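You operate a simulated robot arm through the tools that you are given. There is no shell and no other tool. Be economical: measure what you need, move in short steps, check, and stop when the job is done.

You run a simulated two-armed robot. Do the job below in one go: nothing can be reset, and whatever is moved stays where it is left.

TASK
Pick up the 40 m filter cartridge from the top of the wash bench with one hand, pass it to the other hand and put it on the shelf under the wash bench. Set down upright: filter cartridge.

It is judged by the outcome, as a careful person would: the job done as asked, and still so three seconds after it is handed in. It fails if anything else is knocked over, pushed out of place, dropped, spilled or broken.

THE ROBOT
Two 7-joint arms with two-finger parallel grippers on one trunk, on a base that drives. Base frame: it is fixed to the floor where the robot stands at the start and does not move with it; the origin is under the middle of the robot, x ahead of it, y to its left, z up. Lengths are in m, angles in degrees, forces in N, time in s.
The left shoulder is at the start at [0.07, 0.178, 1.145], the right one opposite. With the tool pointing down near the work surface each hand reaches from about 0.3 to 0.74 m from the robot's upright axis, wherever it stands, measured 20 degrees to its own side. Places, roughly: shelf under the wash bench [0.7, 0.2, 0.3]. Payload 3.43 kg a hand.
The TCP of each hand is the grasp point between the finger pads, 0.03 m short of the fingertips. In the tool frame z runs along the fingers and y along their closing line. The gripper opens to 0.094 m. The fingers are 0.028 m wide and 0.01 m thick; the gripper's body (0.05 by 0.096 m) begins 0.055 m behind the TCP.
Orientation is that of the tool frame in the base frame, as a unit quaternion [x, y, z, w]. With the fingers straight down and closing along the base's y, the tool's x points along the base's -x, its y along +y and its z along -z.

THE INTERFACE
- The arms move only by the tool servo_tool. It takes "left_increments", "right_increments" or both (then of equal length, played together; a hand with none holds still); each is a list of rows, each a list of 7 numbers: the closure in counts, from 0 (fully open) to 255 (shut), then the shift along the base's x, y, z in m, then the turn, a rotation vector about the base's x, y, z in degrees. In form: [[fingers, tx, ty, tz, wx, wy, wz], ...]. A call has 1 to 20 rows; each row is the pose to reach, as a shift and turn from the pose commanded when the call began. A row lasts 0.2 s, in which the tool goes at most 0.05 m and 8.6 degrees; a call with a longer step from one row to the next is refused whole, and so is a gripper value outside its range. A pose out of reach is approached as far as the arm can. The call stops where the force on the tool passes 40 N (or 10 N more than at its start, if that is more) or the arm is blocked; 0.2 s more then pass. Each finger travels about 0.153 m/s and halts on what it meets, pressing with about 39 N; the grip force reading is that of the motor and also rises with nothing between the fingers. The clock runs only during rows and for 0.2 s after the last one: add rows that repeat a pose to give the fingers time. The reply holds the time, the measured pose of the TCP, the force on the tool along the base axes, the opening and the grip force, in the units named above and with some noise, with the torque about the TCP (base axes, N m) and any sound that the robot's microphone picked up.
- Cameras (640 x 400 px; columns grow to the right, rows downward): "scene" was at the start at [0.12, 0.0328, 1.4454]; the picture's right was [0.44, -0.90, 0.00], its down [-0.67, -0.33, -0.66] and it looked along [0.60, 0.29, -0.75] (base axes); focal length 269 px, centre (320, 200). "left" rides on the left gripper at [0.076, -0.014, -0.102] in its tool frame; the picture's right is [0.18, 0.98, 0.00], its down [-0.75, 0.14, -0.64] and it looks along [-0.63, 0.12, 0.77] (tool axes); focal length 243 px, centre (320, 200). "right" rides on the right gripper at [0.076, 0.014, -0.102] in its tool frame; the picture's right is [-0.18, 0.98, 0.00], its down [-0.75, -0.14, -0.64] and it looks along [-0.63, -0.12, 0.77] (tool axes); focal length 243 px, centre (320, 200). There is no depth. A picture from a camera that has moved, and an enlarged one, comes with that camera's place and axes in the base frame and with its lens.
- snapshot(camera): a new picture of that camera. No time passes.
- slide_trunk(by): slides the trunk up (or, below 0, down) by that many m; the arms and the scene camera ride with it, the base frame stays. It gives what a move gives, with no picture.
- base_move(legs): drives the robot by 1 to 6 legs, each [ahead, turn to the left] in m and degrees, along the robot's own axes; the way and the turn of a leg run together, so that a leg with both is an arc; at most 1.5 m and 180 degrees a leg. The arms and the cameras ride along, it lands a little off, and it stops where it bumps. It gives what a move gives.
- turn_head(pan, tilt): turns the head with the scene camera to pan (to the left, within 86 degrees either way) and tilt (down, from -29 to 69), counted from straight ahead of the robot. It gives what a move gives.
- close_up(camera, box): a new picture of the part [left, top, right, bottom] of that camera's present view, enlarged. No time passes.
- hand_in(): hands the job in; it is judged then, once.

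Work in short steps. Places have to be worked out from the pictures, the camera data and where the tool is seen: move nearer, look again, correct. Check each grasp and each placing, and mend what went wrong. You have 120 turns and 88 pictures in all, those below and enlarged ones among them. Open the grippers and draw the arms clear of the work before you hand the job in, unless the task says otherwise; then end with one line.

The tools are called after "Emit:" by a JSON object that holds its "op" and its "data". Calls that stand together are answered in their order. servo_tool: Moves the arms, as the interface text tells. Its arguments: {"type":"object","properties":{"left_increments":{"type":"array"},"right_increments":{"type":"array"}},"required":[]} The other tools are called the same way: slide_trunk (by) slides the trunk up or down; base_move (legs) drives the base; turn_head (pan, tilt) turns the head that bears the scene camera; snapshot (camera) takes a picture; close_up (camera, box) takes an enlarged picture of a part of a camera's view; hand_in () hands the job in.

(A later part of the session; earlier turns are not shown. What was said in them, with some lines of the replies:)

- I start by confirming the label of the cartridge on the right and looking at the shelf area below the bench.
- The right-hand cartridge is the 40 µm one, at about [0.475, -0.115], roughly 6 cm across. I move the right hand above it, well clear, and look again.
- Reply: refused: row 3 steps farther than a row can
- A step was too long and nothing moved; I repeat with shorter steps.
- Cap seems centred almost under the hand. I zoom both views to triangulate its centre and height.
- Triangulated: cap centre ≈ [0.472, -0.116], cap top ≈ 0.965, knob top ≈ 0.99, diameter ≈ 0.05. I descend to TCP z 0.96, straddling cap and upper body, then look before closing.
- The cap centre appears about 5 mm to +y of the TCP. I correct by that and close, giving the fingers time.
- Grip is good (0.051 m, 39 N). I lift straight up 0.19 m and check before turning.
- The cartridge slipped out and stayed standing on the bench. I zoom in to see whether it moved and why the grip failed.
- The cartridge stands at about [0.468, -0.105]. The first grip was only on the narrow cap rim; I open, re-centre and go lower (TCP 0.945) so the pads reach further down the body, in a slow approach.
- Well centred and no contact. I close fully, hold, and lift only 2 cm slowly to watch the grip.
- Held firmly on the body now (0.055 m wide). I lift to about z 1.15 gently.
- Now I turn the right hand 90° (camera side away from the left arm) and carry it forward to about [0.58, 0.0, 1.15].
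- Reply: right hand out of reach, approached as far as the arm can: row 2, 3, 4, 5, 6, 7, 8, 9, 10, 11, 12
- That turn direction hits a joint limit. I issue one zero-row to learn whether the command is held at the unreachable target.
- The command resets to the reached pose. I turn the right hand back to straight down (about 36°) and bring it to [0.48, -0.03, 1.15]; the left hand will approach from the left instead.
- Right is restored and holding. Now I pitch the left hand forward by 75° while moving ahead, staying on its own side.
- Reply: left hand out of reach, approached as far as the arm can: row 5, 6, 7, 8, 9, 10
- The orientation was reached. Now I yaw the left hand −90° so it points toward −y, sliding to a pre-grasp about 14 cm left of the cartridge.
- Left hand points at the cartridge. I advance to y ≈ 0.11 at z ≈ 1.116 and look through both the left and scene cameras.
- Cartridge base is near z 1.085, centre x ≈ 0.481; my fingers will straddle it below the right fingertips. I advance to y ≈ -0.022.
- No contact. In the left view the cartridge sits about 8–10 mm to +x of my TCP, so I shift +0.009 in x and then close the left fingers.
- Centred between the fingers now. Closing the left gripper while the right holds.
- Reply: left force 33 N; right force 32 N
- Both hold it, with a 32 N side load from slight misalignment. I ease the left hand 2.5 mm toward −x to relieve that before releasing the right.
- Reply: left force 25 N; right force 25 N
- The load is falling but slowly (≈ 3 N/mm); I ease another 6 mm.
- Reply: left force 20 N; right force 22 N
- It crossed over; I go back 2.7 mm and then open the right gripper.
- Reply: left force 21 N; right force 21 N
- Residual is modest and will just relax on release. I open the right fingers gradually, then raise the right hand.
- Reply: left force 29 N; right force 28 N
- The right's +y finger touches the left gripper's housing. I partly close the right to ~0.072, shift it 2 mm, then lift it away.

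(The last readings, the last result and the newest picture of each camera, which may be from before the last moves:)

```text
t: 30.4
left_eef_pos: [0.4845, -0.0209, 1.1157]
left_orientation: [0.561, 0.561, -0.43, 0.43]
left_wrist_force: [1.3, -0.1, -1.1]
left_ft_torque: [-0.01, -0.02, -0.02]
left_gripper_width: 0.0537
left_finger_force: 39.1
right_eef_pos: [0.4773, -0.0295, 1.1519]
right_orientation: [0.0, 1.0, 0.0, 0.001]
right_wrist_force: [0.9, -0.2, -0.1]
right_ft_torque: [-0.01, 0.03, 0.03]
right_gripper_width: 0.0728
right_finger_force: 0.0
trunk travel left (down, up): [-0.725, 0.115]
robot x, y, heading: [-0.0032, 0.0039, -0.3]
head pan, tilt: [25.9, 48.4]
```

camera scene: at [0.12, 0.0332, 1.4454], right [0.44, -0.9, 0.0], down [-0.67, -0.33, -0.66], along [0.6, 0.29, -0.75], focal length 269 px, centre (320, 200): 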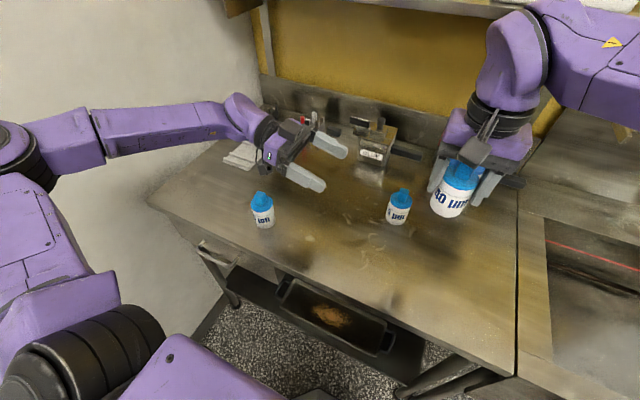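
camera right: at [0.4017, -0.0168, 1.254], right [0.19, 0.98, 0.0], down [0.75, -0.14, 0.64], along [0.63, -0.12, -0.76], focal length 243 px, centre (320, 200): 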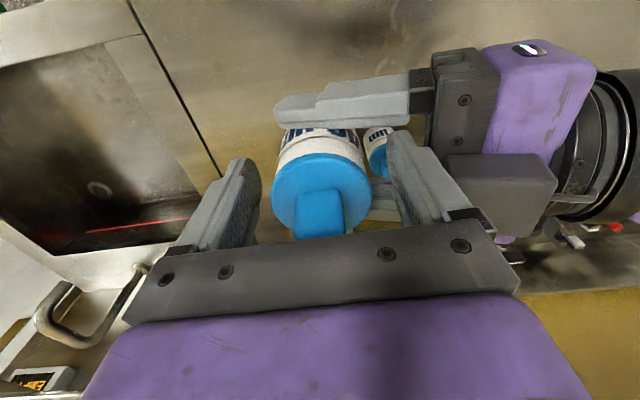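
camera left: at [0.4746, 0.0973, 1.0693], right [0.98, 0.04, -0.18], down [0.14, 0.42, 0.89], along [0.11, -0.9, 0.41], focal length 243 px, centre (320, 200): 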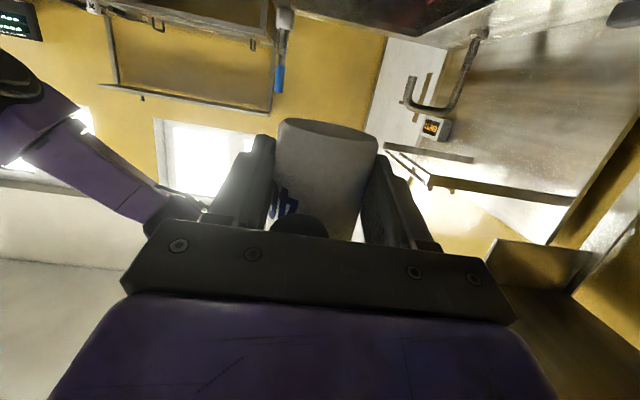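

All forces are zero: the left alone holds it. I raise the right hand 0.15 m.

Emit:
{"op": "servo_tool", "data": {"right_increments": [[58, 0, 0, 0.02, 0, 0, 0], [58, 0, 0, 0.05, 0, 0, 0], [58, 0, 0, 0.08, 0, 0, 0], [58, 0, 0, 0.11, 0, 0, 0], [58, 0, -0.02, 0.13, 0, 0, 0], [58, 0, -0.06, 0.15, 0, 0, 0], [58, 0, -0.1, 0.15, 0, 0, 0], [58, 0, -0.1, 0.15, 0, 0, 0]]}}

Emit:
{"op": "snapshot", "data": {"camera": "scene"}}

```text
t: 32.2
left_eef_pos: [0.4832, -0.0263, 1.116]
left_orientation: [0.563, 0.561, -0.429, 0.429]
left_wrist_force: [0.3, -0.4, 0.2]
left_ft_torque: [0.02, -0.02, 0.04]
left_gripper_width: 0.0536
left_finger_force: 39.1
right_eef_pos: [0.4671, -0.1105, 1.2658]
right_orientation: [0.041, 0.999, 0.015, -0.002]
right_wrist_force: [0.5, -0.4, -0.8]
right_ft_torque: [0.03, -0.01, 0.0]
right_gripper_width: 0.0727
right_finger_force: 0.1
right hand out of reach, approached as far as the arm can: row 4, 5, 6, 7, 8
trunk travel left (down, up): [-0.725, 0.115]
robot x, y, heading: [-0.0012, 0.0001, 0.0]
head pan, tilt: [25.9, 48.4]
```

```text
53 pictures are left
camera scene: at [0.1197, 0.0274, 1.4456], right [0.43, -0.9, 0.0], down [-0.67, -0.32, -0.66], along [0.6, 0.29, -0.75], focal length 269 px, centre (320, 200)
```

scene: 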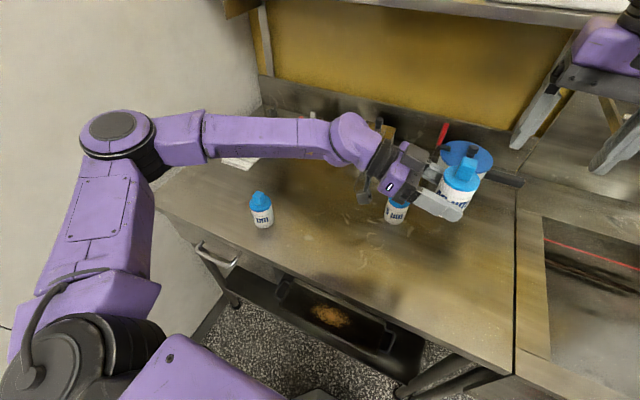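

Transfer done: the left hand holds it alone. I tuck the right hand back, and look around with the head before reversing.

Emit:
{"op": "servo_tool", "data": {"right_increments": [[0, -0.025, -0.025, -0.02, 0, 0, 0], [0, -0.05, -0.05, -0.04, 0, 0, 0], [0, -0.075, -0.075, -0.06, 0, 0, 0], [0, -0.1, -0.1, -0.08, 0, 0, 0], [0, -0.125, -0.125, -0.1, 0, 0, 0], [0, -0.137, -0.14, -0.11, 0, 0, 0]]}}

Emit:
{"op": "turn_head", "data": {"pan": 86, "tilt": 35}}

Emit:
{"op": "snapshot", "data": {"camera": "scene"}}

Emit:
{"op": "turn_head", "data": {"pan": -86, "tilt": 35}}

Emit:
{"op": "snapshot", "data": {"camera": "scene"}}

```text
t: 33.6
left_eef_pos: [0.4832, -0.0216, 1.1151]
left_orientation: [0.561, 0.561, -0.43, 0.431]
left_wrist_force: [0.2, -0.4, -1.1]
left_ft_torque: [0.0, 0.01, -0.01]
left_gripper_width: 0.0535
left_finger_force: 38.9
right_eef_pos: [0.3317, -0.2461, 1.1538]
right_orientation: [0.04, 0.999, 0.012, -0.003]
right_wrist_force: [0.2, -0.6, 0.1]
right_ft_torque: [-0.02, -0.01, 0.01]
right_gripper_width: 0.0939
right_finger_force: 0.1
trunk travel left (down, up): [-0.725, 0.115]
robot x, y, heading: [-0.0033, -0.0005, -0.1]
head pan, tilt: [25.9, 48.4]
```

```text
t: 34.9
left_eef_pos: [0.4838, -0.0217, 1.1155]
left_orientation: [0.56, 0.561, -0.431, 0.431]
left_wrist_force: [0.7, -0.7, -0.8]
left_ft_torque: [0.0, -0.01, -0.05]
left_gripper_width: 0.0534
left_finger_force: 39.2
right_eef_pos: [0.3324, -0.2453, 1.1538]
right_orientation: [0.041, 0.999, 0.014, -0.002]
right_wrist_force: [-0.4, -0.1, 0.2]
right_ft_torque: [0.0, 0.03, -0.02]
right_gripper_width: 0.094
right_finger_force: 0.1
trunk travel left (down, up): [-0.725, 0.115]
robot x, y, heading: [-0.0019, 0.002, 0.1]
head pan, tilt: [85.9, 35.0]
```

```text
52 pictures are left
camera scene: at [0.0559, 0.0861, 1.4651], right [1.0, -0.07, 0.0], down [-0.04, -0.57, -0.82], along [0.06, 0.82, -0.57], focal length 269 px, centre (320, 200)
```

scene: 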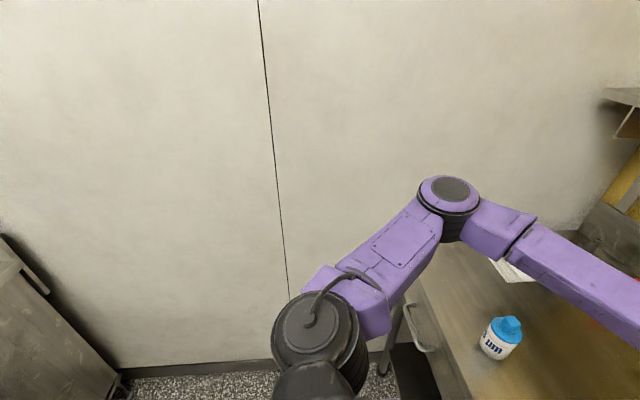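

```text
t: 37.5
left_eef_pos: [0.4841, -0.021, 1.1167]
left_orientation: [0.561, 0.561, -0.431, 0.431]
left_wrist_force: [0.7, 0.0, 0.4]
left_ft_torque: [0.02, -0.01, 0.01]
left_gripper_width: 0.0537
left_finger_force: 39.3
right_eef_pos: [0.3315, -0.2443, 1.1541]
right_orientation: [0.04, 0.999, 0.013, -0.003]
right_wrist_force: [0.4, 0.3, -0.2]
right_ft_torque: [0.01, -0.01, -0.01]
right_gripper_width: 0.0938
right_finger_force: 0.1
trunk travel left (down, up): [-0.725, 0.115]
robot x, y, heading: [0.0023, 0.0031, -0.1]
head pan, tilt: [-85.9, 35.0]
```

```text
51 pictures are left
camera scene: at [0.0558, -0.0896, 1.4651], right [-1.0, -0.07, 0.0], down [-0.04, 0.57, -0.82], along [0.06, -0.82, -0.57], focal length 269 px, centre (320, 200)
```

scene: 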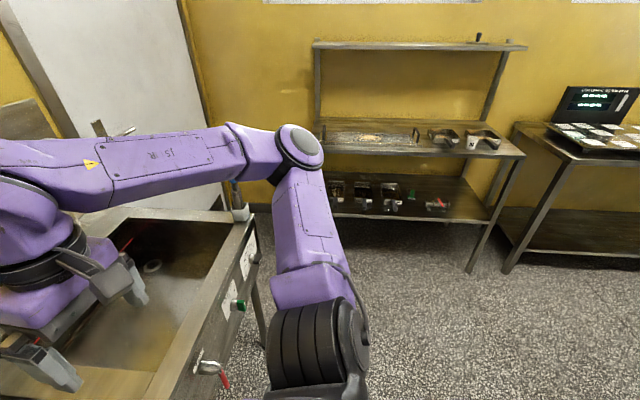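

There's free space behind to about x = −0.9. I reverse 0.35 m and look forward and down at the shelf.

Emit:
{"op": "base_move", "data": {"legs": [[-0.35, 0]]}}

Emit:
{"op": "turn_head", "data": {"pan": 15, "tilt": 50}}

Emit:
{"op": "snapshot", "data": {"camera": "scene"}}

```text
t: 39.7
left_eef_pos: [0.1428, -0.0215, 1.1161]
left_orientation: [0.562, 0.56, -0.432, 0.429]
left_wrist_force: [0.1, -0.4, 0.0]
left_ft_torque: [0.06, 0.02, -0.02]
left_gripper_width: 0.0536
left_finger_force: 39.3
right_eef_pos: [-0.011, -0.2454, 1.1541]
right_orientation: [0.041, 0.999, 0.013, -0.004]
right_wrist_force: [-0.1, 0.7, 0.3]
right_ft_torque: [-0.02, 0.04, -0.01]
right_gripper_width: 0.0941
right_finger_force: 0.1
trunk travel left (down, up): [-0.725, 0.115]
robot x, y, heading: [-0.3413, 0.0006, -0.1]
head pan, tilt: [-85.9, 35.0]
```

```text
t: 41.5
left_eef_pos: [0.1401, -0.0226, 1.1148]
left_orientation: [0.562, 0.56, -0.431, 0.429]
left_wrist_force: [-0.2, 0.2, 0.2]
left_ft_torque: [0.01, -0.02, -0.04]
left_gripper_width: 0.0533
left_finger_force: 38.8
right_eef_pos: [-0.013, -0.2448, 1.1532]
right_orientation: [0.04, 0.999, 0.013, -0.003]
right_wrist_force: [-1.0, 0.6, 0.2]
right_ft_torque: [-0.01, 0.01, -0.01]
right_gripper_width: 0.094
right_finger_force: 0.1
trunk travel left (down, up): [-0.725, 0.115]
robot x, y, heading: [-0.3454, -0.0022, -0.2]
head pan, tilt: [15.0, 50.0]
```

```text
50 pictures are left
camera scene: at [-0.2195, 0.0182, 1.4433], right [0.26, -0.97, 0.0], down [-0.74, -0.2, -0.64], along [0.62, 0.16, -0.77], focal length 269 px, centre (320, 200)
```

scene: 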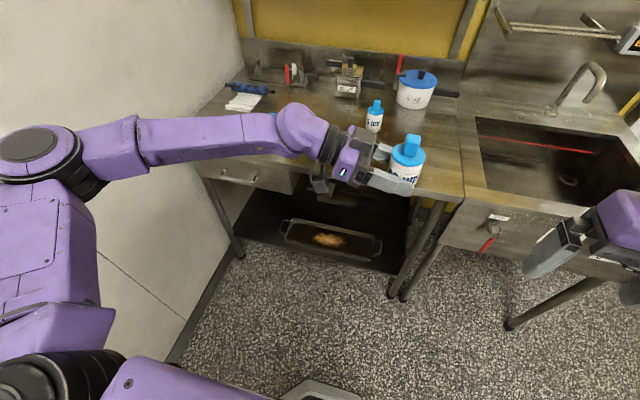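

All clear of the bench edge. I lower the trunk by 0.35 m and look under the bench.

Emit:
{"op": "slide_trunk", "data": {"by": -0.35}}

Emit:
{"op": "turn_head", "data": {"pan": 25, "tilt": 45}}

Emit:
{"op": "snapshot", "data": {"camera": "scene"}}

```text
t: 44.9
left_eef_pos: [0.1414, -0.0223, 0.7657]
left_orientation: [0.562, 0.561, -0.43, 0.43]
left_wrist_force: [-0.4, 0.2, -0.4]
left_ft_torque: [0.05, -0.01, 0.01]
left_gripper_width: 0.0531
left_finger_force: 38.8
right_eef_pos: [-0.0126, -0.2449, 0.803]
right_orientation: [0.041, 0.999, 0.013, -0.003]
right_wrist_force: [-0.2, 0.0, 0.0]
right_ft_torque: [0.02, 0.0, 0.02]
right_gripper_width: 0.094
right_finger_force: 0.1
trunk travel left (down, up): [-0.375, 0.465]
robot x, y, heading: [-0.3439, 0.003, 0.1]
head pan, tilt: [15.0, 50.0]
```

```text
t: 45.6
left_eef_pos: [0.1406, -0.0212, 0.7655]
left_orientation: [0.562, 0.56, -0.431, 0.43]
left_wrist_force: [0.4, 0.2, -0.5]
left_ft_torque: [0.03, 0.01, -0.01]
left_gripper_width: 0.053
left_finger_force: 39.2
right_eef_pos: [-0.0125, -0.2463, 0.8047]
right_orientation: [0.041, 0.999, 0.013, -0.003]
right_wrist_force: [-0.6, 0.9, 0.0]
right_ft_torque: [0.02, -0.03, -0.01]
right_gripper_width: 0.0942
right_finger_force: 0.2
trunk travel left (down, up): [-0.375, 0.465]
robot x, y, heading: [-0.3409, 0.0005, -0.2]
head pan, tilt: [25.0, 45.0]
```

```text
49 pictures are left
camera scene: at [-0.2201, 0.0327, 1.1002], right [0.42, -0.91, 0.0], down [-0.64, -0.3, -0.71], along [0.64, 0.3, -0.71], focal length 269 px, centre (320, 200)
```

scene: 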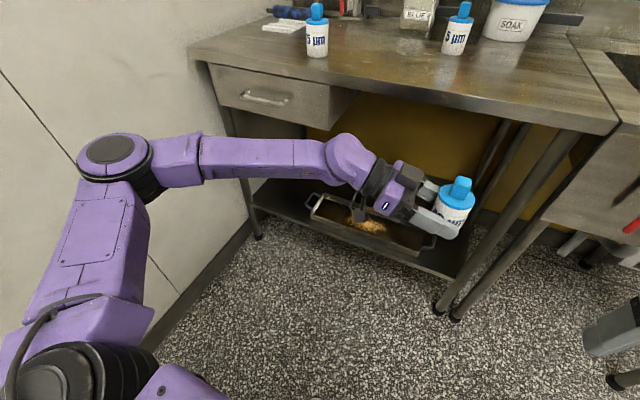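

I see free shelf to the left of the roasting tray. I lower another 0.22 m and look again, more level, to measure the shelf.

Emit:
{"op": "slide_trunk", "data": {"by": -0.22}}

Emit:
{"op": "turn_head", "data": {"pan": 30, "tilt": 30}}

Emit:
{"op": "snapshot", "data": {"camera": "scene"}}

```text
t: 48.0
left_eef_pos: [0.14, -0.0223, 0.5451]
left_orientation: [0.561, 0.561, -0.43, 0.43]
left_wrist_force: [-0.5, -0.1, 0.1]
left_ft_torque: [0.03, 0.0, -0.03]
left_gripper_width: 0.0533
left_finger_force: 38.6
right_eef_pos: [-0.0121, -0.2462, 0.5842]
right_orientation: [0.041, 0.999, 0.012, -0.003]
right_wrist_force: [-0.3, 1.0, 0.5]
right_ft_torque: [0.0, 0.03, 0.0]
right_gripper_width: 0.0939
right_finger_force: 0.1
trunk travel left (down, up): [-0.155, 0.685]
robot x, y, heading: [-0.3436, -0.0001, 0.0]
head pan, tilt: [25.0, 45.0]
```

```text
t: 48.8
left_eef_pos: [0.1418, -0.0219, 0.5464]
left_orientation: [0.561, 0.56, -0.431, 0.43]
left_wrist_force: [0.1, 0.2, 0.0]
left_ft_torque: [0.04, 0.01, -0.03]
left_gripper_width: 0.0534
left_finger_force: 39.6
right_eef_pos: [-0.012, -0.2462, 0.585]
right_orientation: [0.041, 0.999, 0.013, -0.003]
right_wrist_force: [-0.4, 0.2, 0.1]
right_ft_torque: [-0.04, 0.01, 0.02]
right_gripper_width: 0.094
right_finger_force: 0.0
trunk travel left (down, up): [-0.155, 0.685]
robot x, y, heading: [-0.3426, 0.0001, -0.1]
head pan, tilt: [30.0, 30.0]
```

```text
48 pictures are left
camera scene: at [-0.2155, 0.0436, 0.9028], right [0.5, -0.87, 0.0], down [-0.43, -0.25, -0.87], along [0.75, 0.43, -0.5], focal length 269 px, centre (320, 200)
```

scene: 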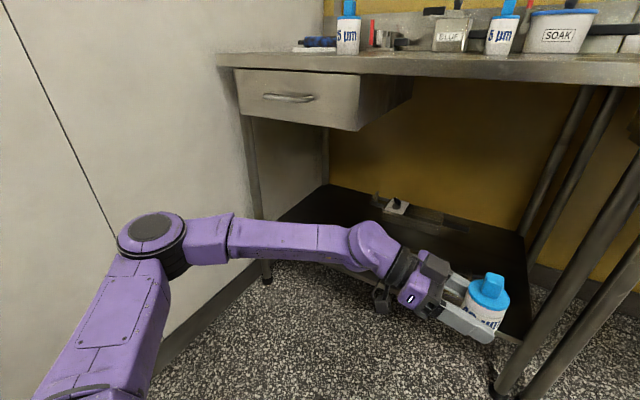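

The arm blocks part of the view. I yaw the left hand back to point forward on its own side (reverse of the path used before), staying outside the bench.

Emit:
{"op": "servo_tool", "data": {"left_increments": [[255, 0, 0.03, 0, 0, 0, 0], [255, 0, 0.065, 0, 0, 0, 0], [255, 0, 0.1, 0, 0, 0, 0], [255, 0, 0.14, 0, 0, 0, 0], [255, 0, 0.18, 0, 0, 0, 4], [255, 0, 0.21, 0, 0, 0, 11], [255, 0, 0.24, 0, 0, 0, 19], [255, 0, 0.265, 0, 0, 0, 27], [255, 0, 0.285, 0, 0, 0, 35], [255, 0.01, 0.305, 0, 0, 0, 43], [255, 0.02, 0.325, 0, 0, 0, 51], [255, 0.03, 0.345, 0, 0, 0, 59], [255, 0.035, 0.365, 0, 0, 0, 67], [255, 0.035, 0.385, 0, 0, 0, 75], [255, 0.035, 0.405, 0, 0, 0, 83], [255, 0.035, 0.425, 0, 0, 0, 90], [255, 0.035, 0.425, 0, 0, 0, 90]]}}

Emit:
{"op": "snapshot", "data": {"camera": "scene"}}

```text
t: 52.4
left_eef_pos: [0.1545, 0.4163, 0.5346]
left_orientation: [0.001, 0.794, 0.0, 0.608]
left_wrist_force: [0.8, 0.2, 0.2]
left_ft_torque: [-0.02, -0.03, 0.0]
left_gripper_width: 0.0535
left_finger_force: 39.2
left hand out of reach, approached as far as the arm can: row 13, 15, 16, 17
right_eef_pos: [-0.0117, -0.2454, 0.5841]
right_orientation: [0.041, 0.999, 0.012, -0.002]
right_wrist_force: [-0.7, -0.3, -0.1]
right_ft_torque: [0.02, -0.04, 0.0]
right_gripper_width: 0.0943
right_finger_force: 0.1
trunk travel left (down, up): [-0.155, 0.685]
robot x, y, heading: [-0.3444, 0.0003, -0.1]
head pan, tilt: [30.0, 30.0]
```

```text
47 pictures are left
camera scene: at [-0.2155, 0.0437, 0.9029], right [0.5, -0.87, 0.0], down [-0.43, -0.25, -0.87], along [0.75, 0.43, -0.5], focal length 269 px, centre (320, 200)
```

scene: 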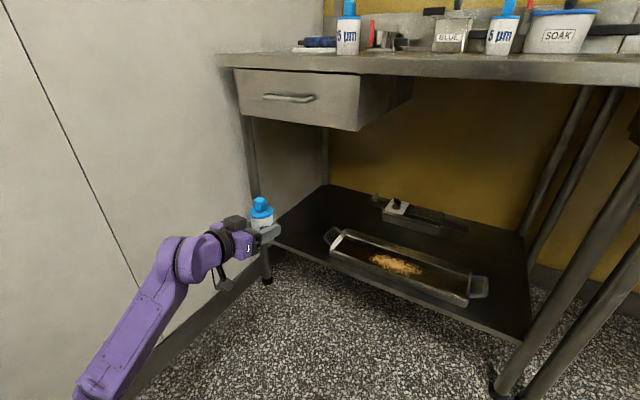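

Excellent view: tray at front, another tool behind it, free area at the left end of the shelf. I zoom for measurements.

Emit:
{"op": "close_up", "data": {"camera": "scene", "box": [220, 160, 420, 285]}}

Emit:
{"op": "snapshot", "data": {"camera": "left"}}

```text
3.20 times, centred on (320, 222) of scene
camera zoom: at [-0.2155, 0.0437, 0.9029], right [0.5, -0.87, 0.0], down [-0.43, -0.25, -0.87], along [0.75, 0.43, -0.5], focal length 861 px, centre (320, 128)
```

zoom: 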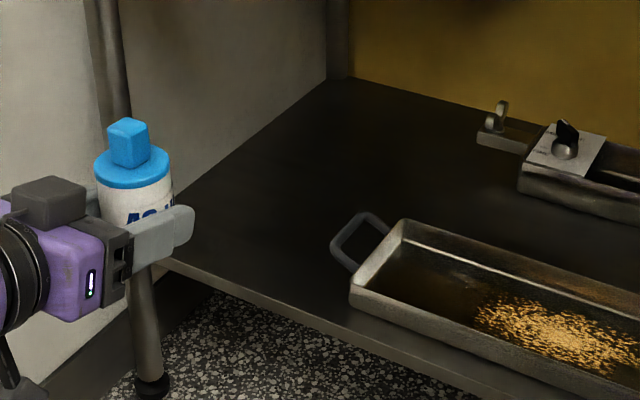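

```text
45 pictures are left
camera left: at [0.0355, 0.4031, 0.4871], right [-0.04, 0.98, -0.18], down [-0.42, 0.14, 0.89], along [0.9, 0.12, 0.41], focal length 243 px, centre (320, 200)
```

left: 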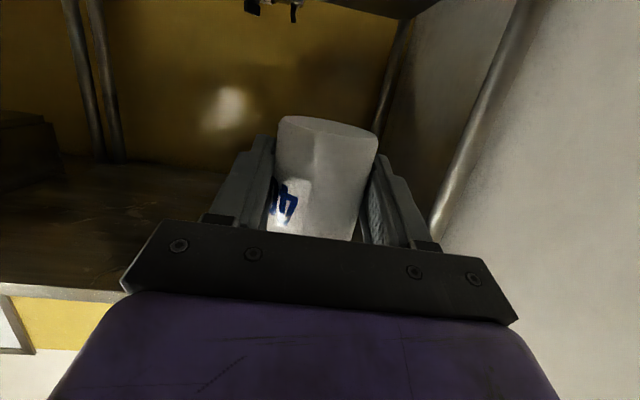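

Triangulating: shelf top z ≈ 0.24, front edge x ≈ 0.40, left end y ≈ 0.62; tray handle ends at y ≈ 0.43. Target for the cartridge: [0.46, 0.52] on the free left end. I first lower and shift the hand, still outside the bench.

Emit:
{"op": "servo_tool", "data": {"left_increments": [[255, 0.02, 0.015, -0.02, 0, 0, 0], [255, 0.04, 0.03, -0.05, 0, 0, 0], [255, 0.06, 0.045, -0.08, 0, 0, 0], [255, 0.075, 0.06, -0.11, 0, 0, 0], [255, 0.09, 0.075, -0.14, 0, 0, 0], [255, 0.095, 0.09, -0.17, 0, 0, 0], [255, 0.095, 0.1, -0.19, 0, 0, 0], [255, 0.095, 0.1, -0.19, 0, 0, 0]]}}

Emit:
{"op": "snapshot", "data": {"camera": "scene"}}

```text
t: 54.1
left_eef_pos: [0.2466, 0.5181, 0.3447]
left_orientation: [0.002, 0.793, -0.002, 0.609]
left_wrist_force: [0.6, -0.1, 0.0]
left_ft_torque: [-0.01, 0.02, -0.02]
left_gripper_width: 0.0533
left_finger_force: 38.9
left hand out of reach, approached as far as the arm can: row 5, 6, 7, 8
right_eef_pos: [-0.0131, -0.2451, 0.5845]
right_orientation: [0.04, 0.999, 0.012, -0.003]
right_wrist_force: [-0.1, 0.7, 0.3]
right_ft_torque: [-0.02, 0.01, 0.03]
right_gripper_width: 0.094
right_finger_force: 0.0
trunk travel left (down, up): [-0.155, 0.685]
robot x, y, heading: [-0.3465, 0.0024, -0.3]
head pan, tilt: [30.0, 30.0]
```

```text
44 pictures are left
camera scene: at [-0.2155, 0.0438, 0.9028], right [0.5, -0.87, 0.0], down [-0.43, -0.25, -0.87], along [0.75, 0.43, -0.5], focal length 269 px, centre (320, 200)
```

scene: 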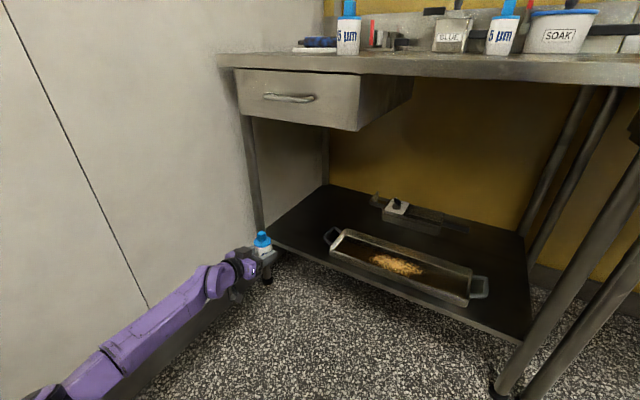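

Nearly exactly there. I try advancing forward from here, toward the shelf opening at this height (base ~7 cm above the shelf).

Emit:
{"op": "servo_tool", "data": {"left_increments": [[255, 0.03, 0, 0.0, 0, 0, 0], [255, 0.06, 0, 0.0, 0, 0, 0], [255, 0.09, 0, 0.0, 0, 0, 0], [255, 0.09, 0, 0, 0, 0, 0]]}}

Emit:
{"op": "close_up", "data": {"camera": "scene", "box": [200, 180, 360, 280]}}

```text
t: 55.1
left_eef_pos: [0.2453, 0.5216, 0.3486]
left_orientation: [0.002, 0.794, -0.001, 0.609]
left_wrist_force: [0.1, -0.2, 0.6]
left_ft_torque: [-0.01, -0.02, 0.01]
left_gripper_width: 0.0532
left_finger_force: 38.8
left hand out of reach, approached as far as the arm can: row 1, 2, 3, 4
right_eef_pos: [-0.0118, -0.2454, 0.5843]
right_orientation: [0.041, 0.999, 0.012, -0.002]
right_wrist_force: [0.5, 0.6, -0.4]
right_ft_torque: [0.03, -0.02, -0.01]
right_gripper_width: 0.0939
right_finger_force: 0.0
trunk travel left (down, up): [-0.155, 0.685]
robot x, y, heading: [-0.3436, 0.0005, -0.1]
head pan, tilt: [30.0, 30.0]
```

```text
4.00 times, centred on (280, 230) of scene
camera zoom: at [-0.2155, 0.0438, 0.9029], right [0.5, -0.87, 0.0], down [-0.43, -0.25, -0.87], along [0.75, 0.43, -0.5], focal length 1076 px, centre (480, 80)
```

zoom: 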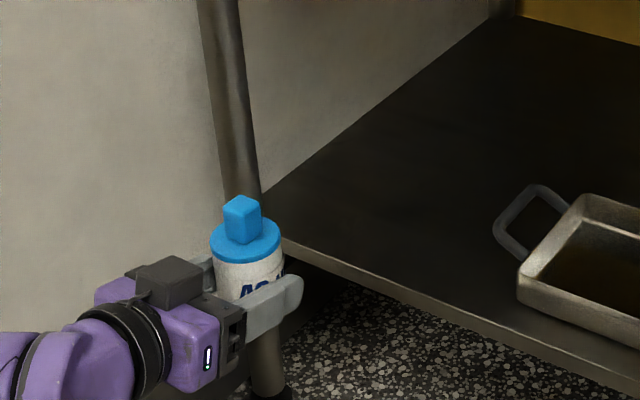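

The arm is at full stretch here, so I'll pull the hand back 5 cm (raising it 1 cm) and drive the base forward instead, in two parts.

Emit:
{"op": "servo_tool", "data": {"left_increments": [[255, -0.02, 0, 0.005, 0, 0, 0], [255, -0.04, 0, 0.01, 0, 0, 0], [255, -0.06, 0, 0.01, 0, 0, 0], [255, -0.06, 0, 0.01, 0, 0, 0]]}}

Emit:
{"op": "base_move", "data": {"legs": [[0.13, 0]]}}

Emit:
{"op": "snapshot", "data": {"camera": "scene"}}

```text
t: 56.1
left_eef_pos: [0.1848, 0.521, 0.3584]
left_orientation: [0.001, 0.794, 0.0, 0.608]
left_wrist_force: [-0.4, -0.4, 0.5]
left_ft_torque: [-0.06, 0.03, -0.02]
left_gripper_width: 0.053
left_finger_force: 39.2
right_eef_pos: [-0.0115, -0.2445, 0.5841]
right_orientation: [0.041, 0.999, 0.013, -0.002]
right_wrist_force: [-0.1, -1.4, -0.3]
right_ft_torque: [-0.01, 0.0, 0.01]
right_gripper_width: 0.0944
right_finger_force: 0.1
trunk travel left (down, up): [-0.155, 0.685]
robot x, y, heading: [-0.3465, -0.0013, -0.1]
head pan, tilt: [30.0, 30.0]
```

```text
t: 57.4
left_eef_pos: [0.3145, 0.5216, 0.3589]
left_orientation: [0.001, 0.794, -0.001, 0.608]
left_wrist_force: [0.2, -0.9, 0.0]
left_ft_torque: [0.02, 0.01, 0.03]
left_gripper_width: 0.0529
left_finger_force: 39.0
right_eef_pos: [0.1176, -0.2441, 0.5841]
right_orientation: [0.041, 0.999, 0.013, -0.003]
right_wrist_force: [-0.6, 0.1, 0.7]
right_ft_torque: [-0.02, 0.01, -0.01]
right_gripper_width: 0.0938
right_finger_force: 0.0
trunk travel left (down, up): [-0.155, 0.685]
robot x, y, heading: [-0.2132, 0.0018, -0.1]
head pan, tilt: [30.0, 30.0]
```

```text
42 pictures are left
camera scene: at [-0.0864, 0.0434, 0.9029], right [0.5, -0.87, 0.0], down [-0.43, -0.25, -0.87], along [0.75, 0.43, -0.5], focal length 269 px, centre (320, 200)
```

scene: 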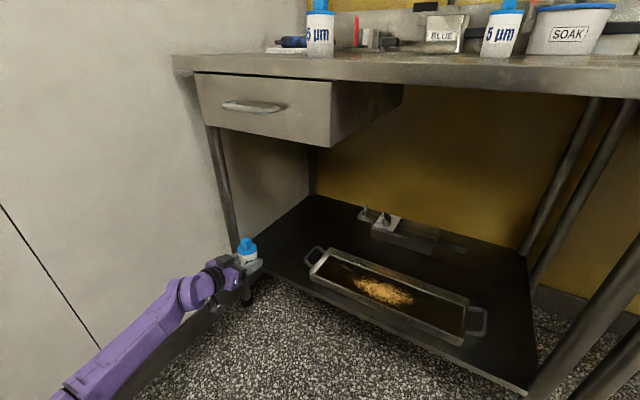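

Going well. I zoom to re-measure the shelf edge, handle and gap from here.

Emit:
{"op": "close_up", "data": {"camera": "scene", "box": [190, 200, 350, 300]}}

```text
4.00 times, centred on (270, 250) of scene
camera zoom: at [-0.0864, 0.0434, 0.9029], right [0.5, -0.87, 0.0], down [-0.43, -0.25, -0.87], along [0.75, 0.43, -0.5], focal length 1076 px, centre (520, 0)
```

zoom: 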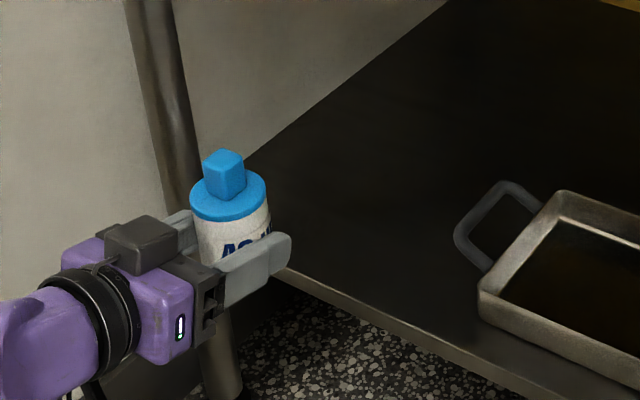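

Edge x ≈ 0.40, tray handle at y ≈ 0.42: the hand at y ≈ 0.52 has room. I drive another 0.13 m.

Emit:
{"op": "base_move", "data": {"legs": [[0.13, 0]]}}

Emit:
{"op": "snapshot", "data": {"camera": "scene"}}

Emit:
{"op": "close_up", "data": {"camera": "scene", "box": [180, 220, 340, 320]}}

```text
t: 58.7
left_eef_pos: [0.443, 0.5214, 0.3574]
left_orientation: [0.0, 0.793, 0.0, 0.609]
left_wrist_force: [0.1, -0.7, 0.6]
left_ft_torque: [0.0, 0.04, 0.06]
left_gripper_width: 0.053
left_finger_force: 39.1
right_eef_pos: [0.2464, -0.2455, 0.584]
right_orientation: [0.04, 0.999, 0.013, -0.003]
right_wrist_force: [-0.6, -0.5, -0.2]
right_ft_torque: [0.01, -0.01, 0.02]
right_gripper_width: 0.0939
right_finger_force: 0.1
trunk travel left (down, up): [-0.155, 0.685]
robot x, y, heading: [-0.0852, -0.0013, -0.1]
head pan, tilt: [30.0, 30.0]
```

```text
40 pictures are left
camera scene: at [0.0426, 0.0434, 0.9029], right [0.5, -0.87, 0.0], down [-0.43, -0.25, -0.87], along [0.75, 0.43, -0.5], focal length 269 px, centre (320, 200)
```

scene: 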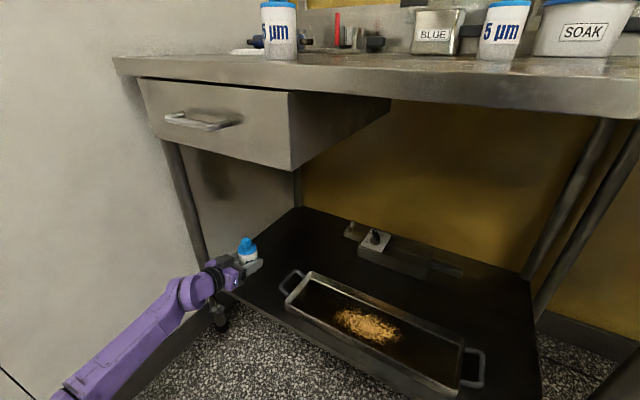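

```text
4.00 times, centred on (260, 270) of scene
camera zoom: at [0.0426, 0.0434, 0.9029], right [0.5, -0.87, 0.0], down [-0.43, -0.25, -0.87], along [0.75, 0.43, -0.5], focal length 1076 px, centre (560, -80)
```

zoom: 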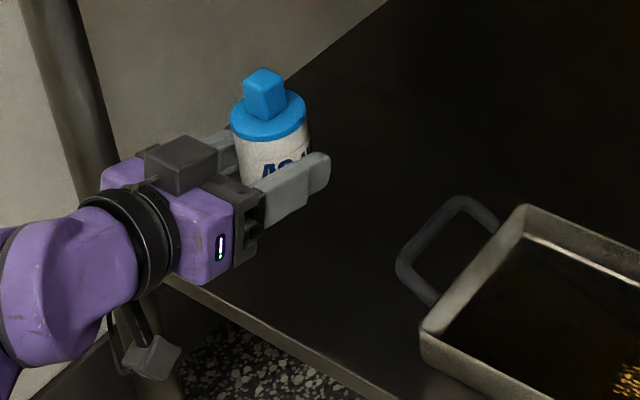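

Over the free shelf area. I advance 1.2 cm and descend to just above the expected shelf height.

Emit:
{"op": "servo_tool", "data": {"left_increments": [[255, 0.012, 0, 0, 0, 0, 0], [255, 0.012, 0, -0.02, 0, 0, 0], [255, 0.012, 0, -0.04, 0, 0, 0], [255, 0.012, 0, -0.055, 0, 0, 0], [255, 0.012, 0, -0.068, 0, 0, 0], [255, 0.012, 0, -0.068, 0, 0, 0]]}}

Emit:
{"op": "close_up", "data": {"camera": "scene", "box": [180, 220, 340, 320]}}

Emit:
{"op": "snapshot", "data": {"camera": "left"}}

```text
t: 60.1
left_eef_pos: [0.4561, 0.5231, 0.2908]
left_orientation: [0.001, 0.793, -0.001, 0.609]
left_wrist_force: [-0.1, 0.3, 3.7]
left_ft_torque: [-0.06, -0.1, -0.02]
left_gripper_width: 0.0529
left_finger_force: 38.5
right_eef_pos: [0.245, -0.2457, 0.5851]
right_orientation: [0.04, 0.999, 0.014, -0.004]
right_wrist_force: [0.0, -0.2, 0.4]
right_ft_torque: [0.01, 0.02, 0.04]
right_gripper_width: 0.094
right_finger_force: 0.1
trunk travel left (down, up): [-0.155, 0.685]
robot x, y, heading: [-0.084, -0.0018, 0.0]
head pan, tilt: [30.0, 30.0]
```

```text
4.00 times, centred on (260, 270) of scene
camera zoom: at [0.0423, 0.043, 0.903], right [0.5, -0.87, 0.0], down [-0.43, -0.25, -0.87], along [0.75, 0.43, -0.5], focal length 1076 px, centre (560, -80)
```

zoom: 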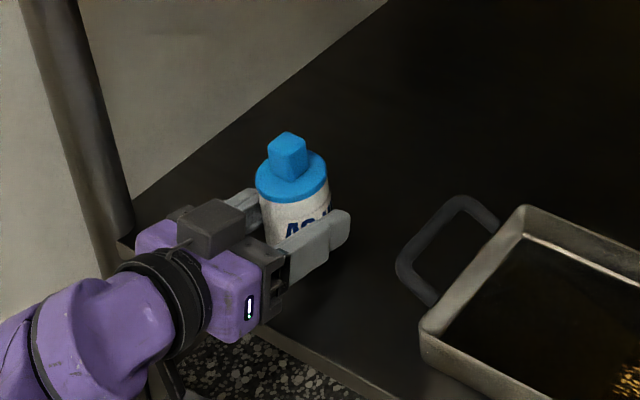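

```text
37 pictures are left
camera left: at [0.3364, 0.508, 0.2437], right [-0.05, 0.98, -0.18], down [-0.43, 0.14, 0.89], along [0.9, 0.12, 0.41], focal length 243 px, centre (320, 200)
```

left: 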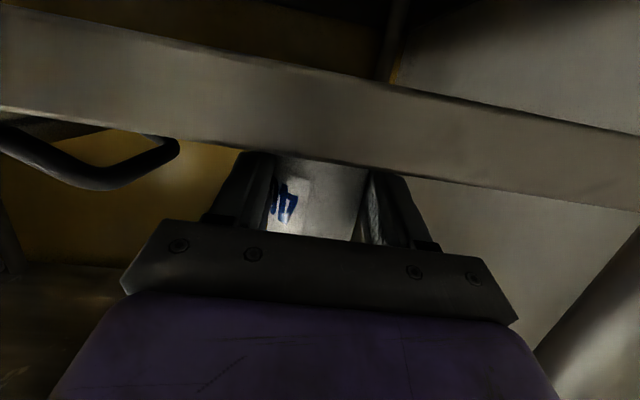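

A 3.7 N upward force indicates first contact (shelf ≈ 0.26). I lower in millimetre steps to confirm it's seated.

Emit:
{"op": "servo_tool", "data": {"left_increments": [[255, 0, 0, -0.001, 0, 0, 0], [255, 0, 0, -0.002, 0, 0, 0], [255, 0, 0, -0.002, 0, 0, 0]]}}

```text
t: 60.9
left_eef_pos: [0.4552, 0.5229, 0.2907]
left_orientation: [0.001, 0.792, 0.001, 0.61]
left_wrist_force: [-1.8, -0.3, 10.1]
left_ft_torque: [-0.03, -0.23, 0.0]
left_gripper_width: 0.0527
left_finger_force: 38.8
right_eef_pos: [0.2456, -0.246, 0.5843]
right_orientation: [0.04, 0.999, 0.013, -0.002]
right_wrist_force: [-0.9, 0.1, -0.2]
right_ft_torque: [0.02, 0.0, 0.0]
right_gripper_width: 0.094
right_finger_force: 0.0
trunk travel left (down, up): [-0.155, 0.685]
robot x, y, heading: [-0.0821, -0.0045, 0.0]
head pan, tilt: [30.0, 30.0]
```

Seated (10 N, height unchanged). I ease up 1 mm to unload and open slowly.

Emit:
{"op": "servo_tool", "data": {"left_increments": [[255, 0, 0, 0.001, 0, 0, 0], [110, 0, 0, 0.001, 0, 0, 0], [90, 0, 0, 0.001, 0, 0, 0], [70, 0, 0, 0.001, 0, 0, 0], [50, 0, 0, 0.001, 0, 0, 0], [30, 0, 0, 0.001, 0, 0, 0], [0, 0, 0, 0.001, 0, 0, 0], [0, 0, 0, 0.001, 0, 0, 0]]}}

Emit:
{"op": "close_up", "data": {"camera": "scene", "box": [180, 220, 340, 320]}}

Emit:
{"op": "snapshot", "data": {"camera": "left"}}

```text
t: 62.7
left_eef_pos: [0.4546, 0.5224, 0.2892]
left_orientation: [0.001, 0.793, 0.0, 0.609]
left_wrist_force: [0.0, -0.4, 0.2]
left_ft_torque: [-0.04, 0.0, 0.01]
left_gripper_width: 0.0939
left_finger_force: 0.1
right_eef_pos: [0.2466, -0.2449, 0.5833]
right_orientation: [0.039, 0.999, 0.012, -0.004]
right_wrist_force: [-0.1, 0.1, 0.1]
right_ft_torque: [-0.02, 0.02, -0.01]
right_gripper_width: 0.0939
right_finger_force: 0.0
trunk travel left (down, up): [-0.155, 0.685]
robot x, y, heading: [-0.0837, -0.0012, 0.1]
head pan, tilt: [30.0, 30.0]
```

```text
4.00 times, centred on (260, 270) of scene
camera zoom: at [0.0426, 0.0433, 0.9029], right [0.5, -0.87, 0.0], down [-0.43, -0.25, -0.87], along [0.75, 0.43, -0.5], focal length 1076 px, centre (560, -80)
```

zoom: 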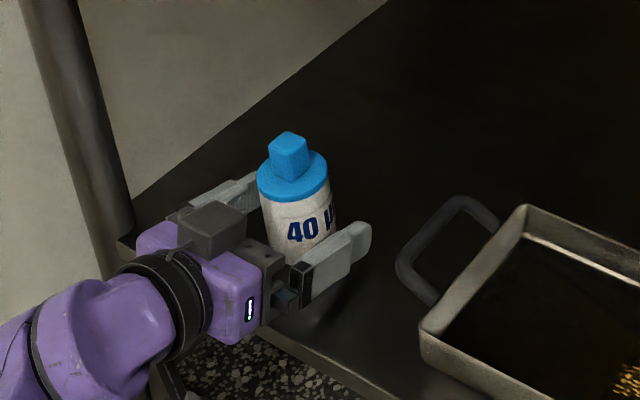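

```text
35 pictures are left
camera left: at [0.3363, 0.5079, 0.2421], right [-0.05, 0.98, -0.18], down [-0.42, 0.14, 0.89], along [0.9, 0.12, 0.41], focal length 243 px, centre (320, 200)
```

left: 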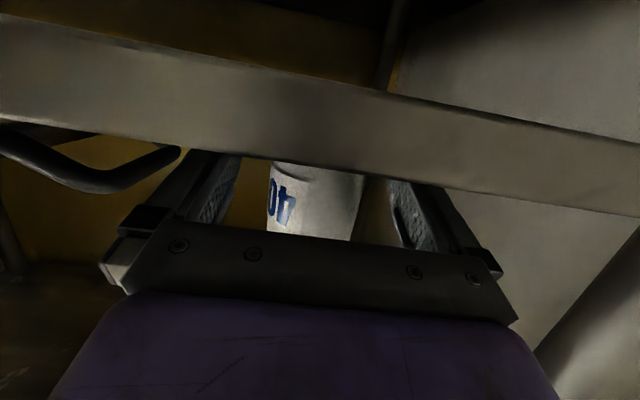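

It stands upright and free between the open fingers. I raise the hand 1 cm and withdraw straight back by reversing the base.

Emit:
{"op": "servo_tool", "data": {"left_increments": [[0, 0, 0, 0.005, 0, 0, 0], [0, 0, 0, 0.01, 0, 0, 0], [0, -0.015, 0, 0.01, 0, 0, 0], [0, -0.03, 0, 0.01, 0, 0, 0], [0, -0.03, 0, 0.01, 0, 0, 0]]}}

Emit:
{"op": "base_move", "data": {"legs": [[-0.27, 0]]}}

Emit:
{"op": "snapshot", "data": {"camera": "scene"}}

Emit:
{"op": "close_up", "data": {"camera": "scene", "box": [200, 170, 360, 270]}}

```text
t: 63.9
left_eef_pos: [0.4253, 0.5215, 0.2984]
left_orientation: [0.001, 0.793, 0.0, 0.609]
left_wrist_force: [0.3, 0.3, 0.5]
left_ft_torque: [0.0, 0.02, 0.0]
left_gripper_width: 0.094
left_finger_force: 0.1
right_eef_pos: [0.2464, -0.246, 0.5843]
right_orientation: [0.04, 0.999, 0.012, -0.003]
right_wrist_force: [0.5, -0.3, 0.3]
right_ft_torque: [0.01, 0.0, -0.01]
right_gripper_width: 0.094
right_finger_force: 0.1
trunk travel left (down, up): [-0.155, 0.685]
robot x, y, heading: [-0.0848, -0.0007, -0.3]
head pan, tilt: [30.0, 30.0]
```

```text
t: 65.8
left_eef_pos: [0.1561, 0.5226, 0.2989]
left_orientation: [0.0, 0.793, 0.001, 0.609]
left_wrist_force: [-0.6, 0.0, -1.0]
left_ft_torque: [-0.01, 0.02, 0.01]
left_gripper_width: 0.0938
left_finger_force: 0.0
right_eef_pos: [-0.0217, -0.2457, 0.5844]
right_orientation: [0.04, 0.999, 0.013, -0.004]
right_wrist_force: [-0.5, -0.9, -0.3]
right_ft_torque: [-0.01, 0.02, 0.0]
right_gripper_width: 0.094
right_finger_force: 0.1
trunk travel left (down, up): [-0.155, 0.685]
robot x, y, heading: [-0.3507, 0.0041, 0.2]
head pan, tilt: [30.0, 30.0]
```

```text
34 pictures are left
camera scene: at [-0.2261, 0.0436, 0.9029], right [0.5, -0.87, 0.0], down [-0.43, -0.25, -0.87], along [0.75, 0.43, -0.5], focal length 269 px, centre (320, 200)
```

scene: 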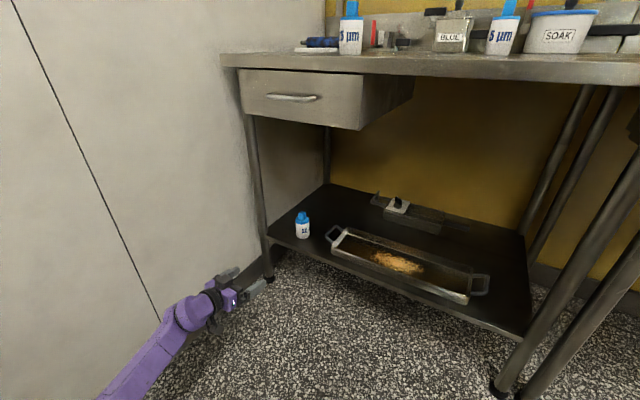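

```text
4.00 times, centred on (280, 220) of scene
camera zoom: at [-0.2261, 0.0436, 0.9029], right [0.5, -0.87, 0.0], down [-0.43, -0.25, -0.87], along [0.75, 0.43, -0.5], focal length 1076 px, centre (480, 120)
```

zoom: 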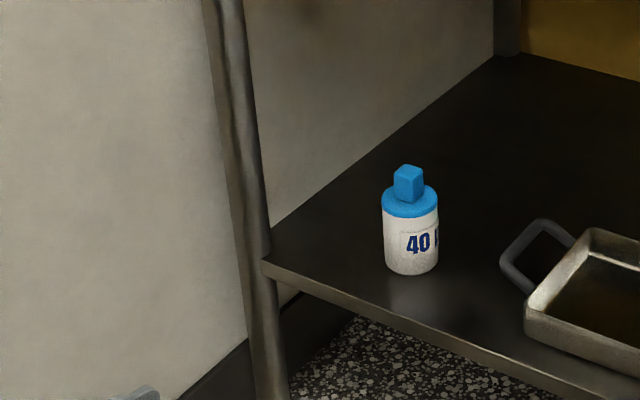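

The 40 µm cartridge stands upright on the shelf, clear of the tray. Both grippers are open and clear, and the other items are still in place, so I hand in.

Emit:
{"op": "hand_in", "data": {}}

```text
The job is handed in.
```

The 40 µm filter cartridge is standing upright on the left end of the shelf under the wash bench, passed from the right hand to the left on the way. My first grip slipped off the cap; the cartridge shifted slightly but stayed standing, and nothing else was disturbed.
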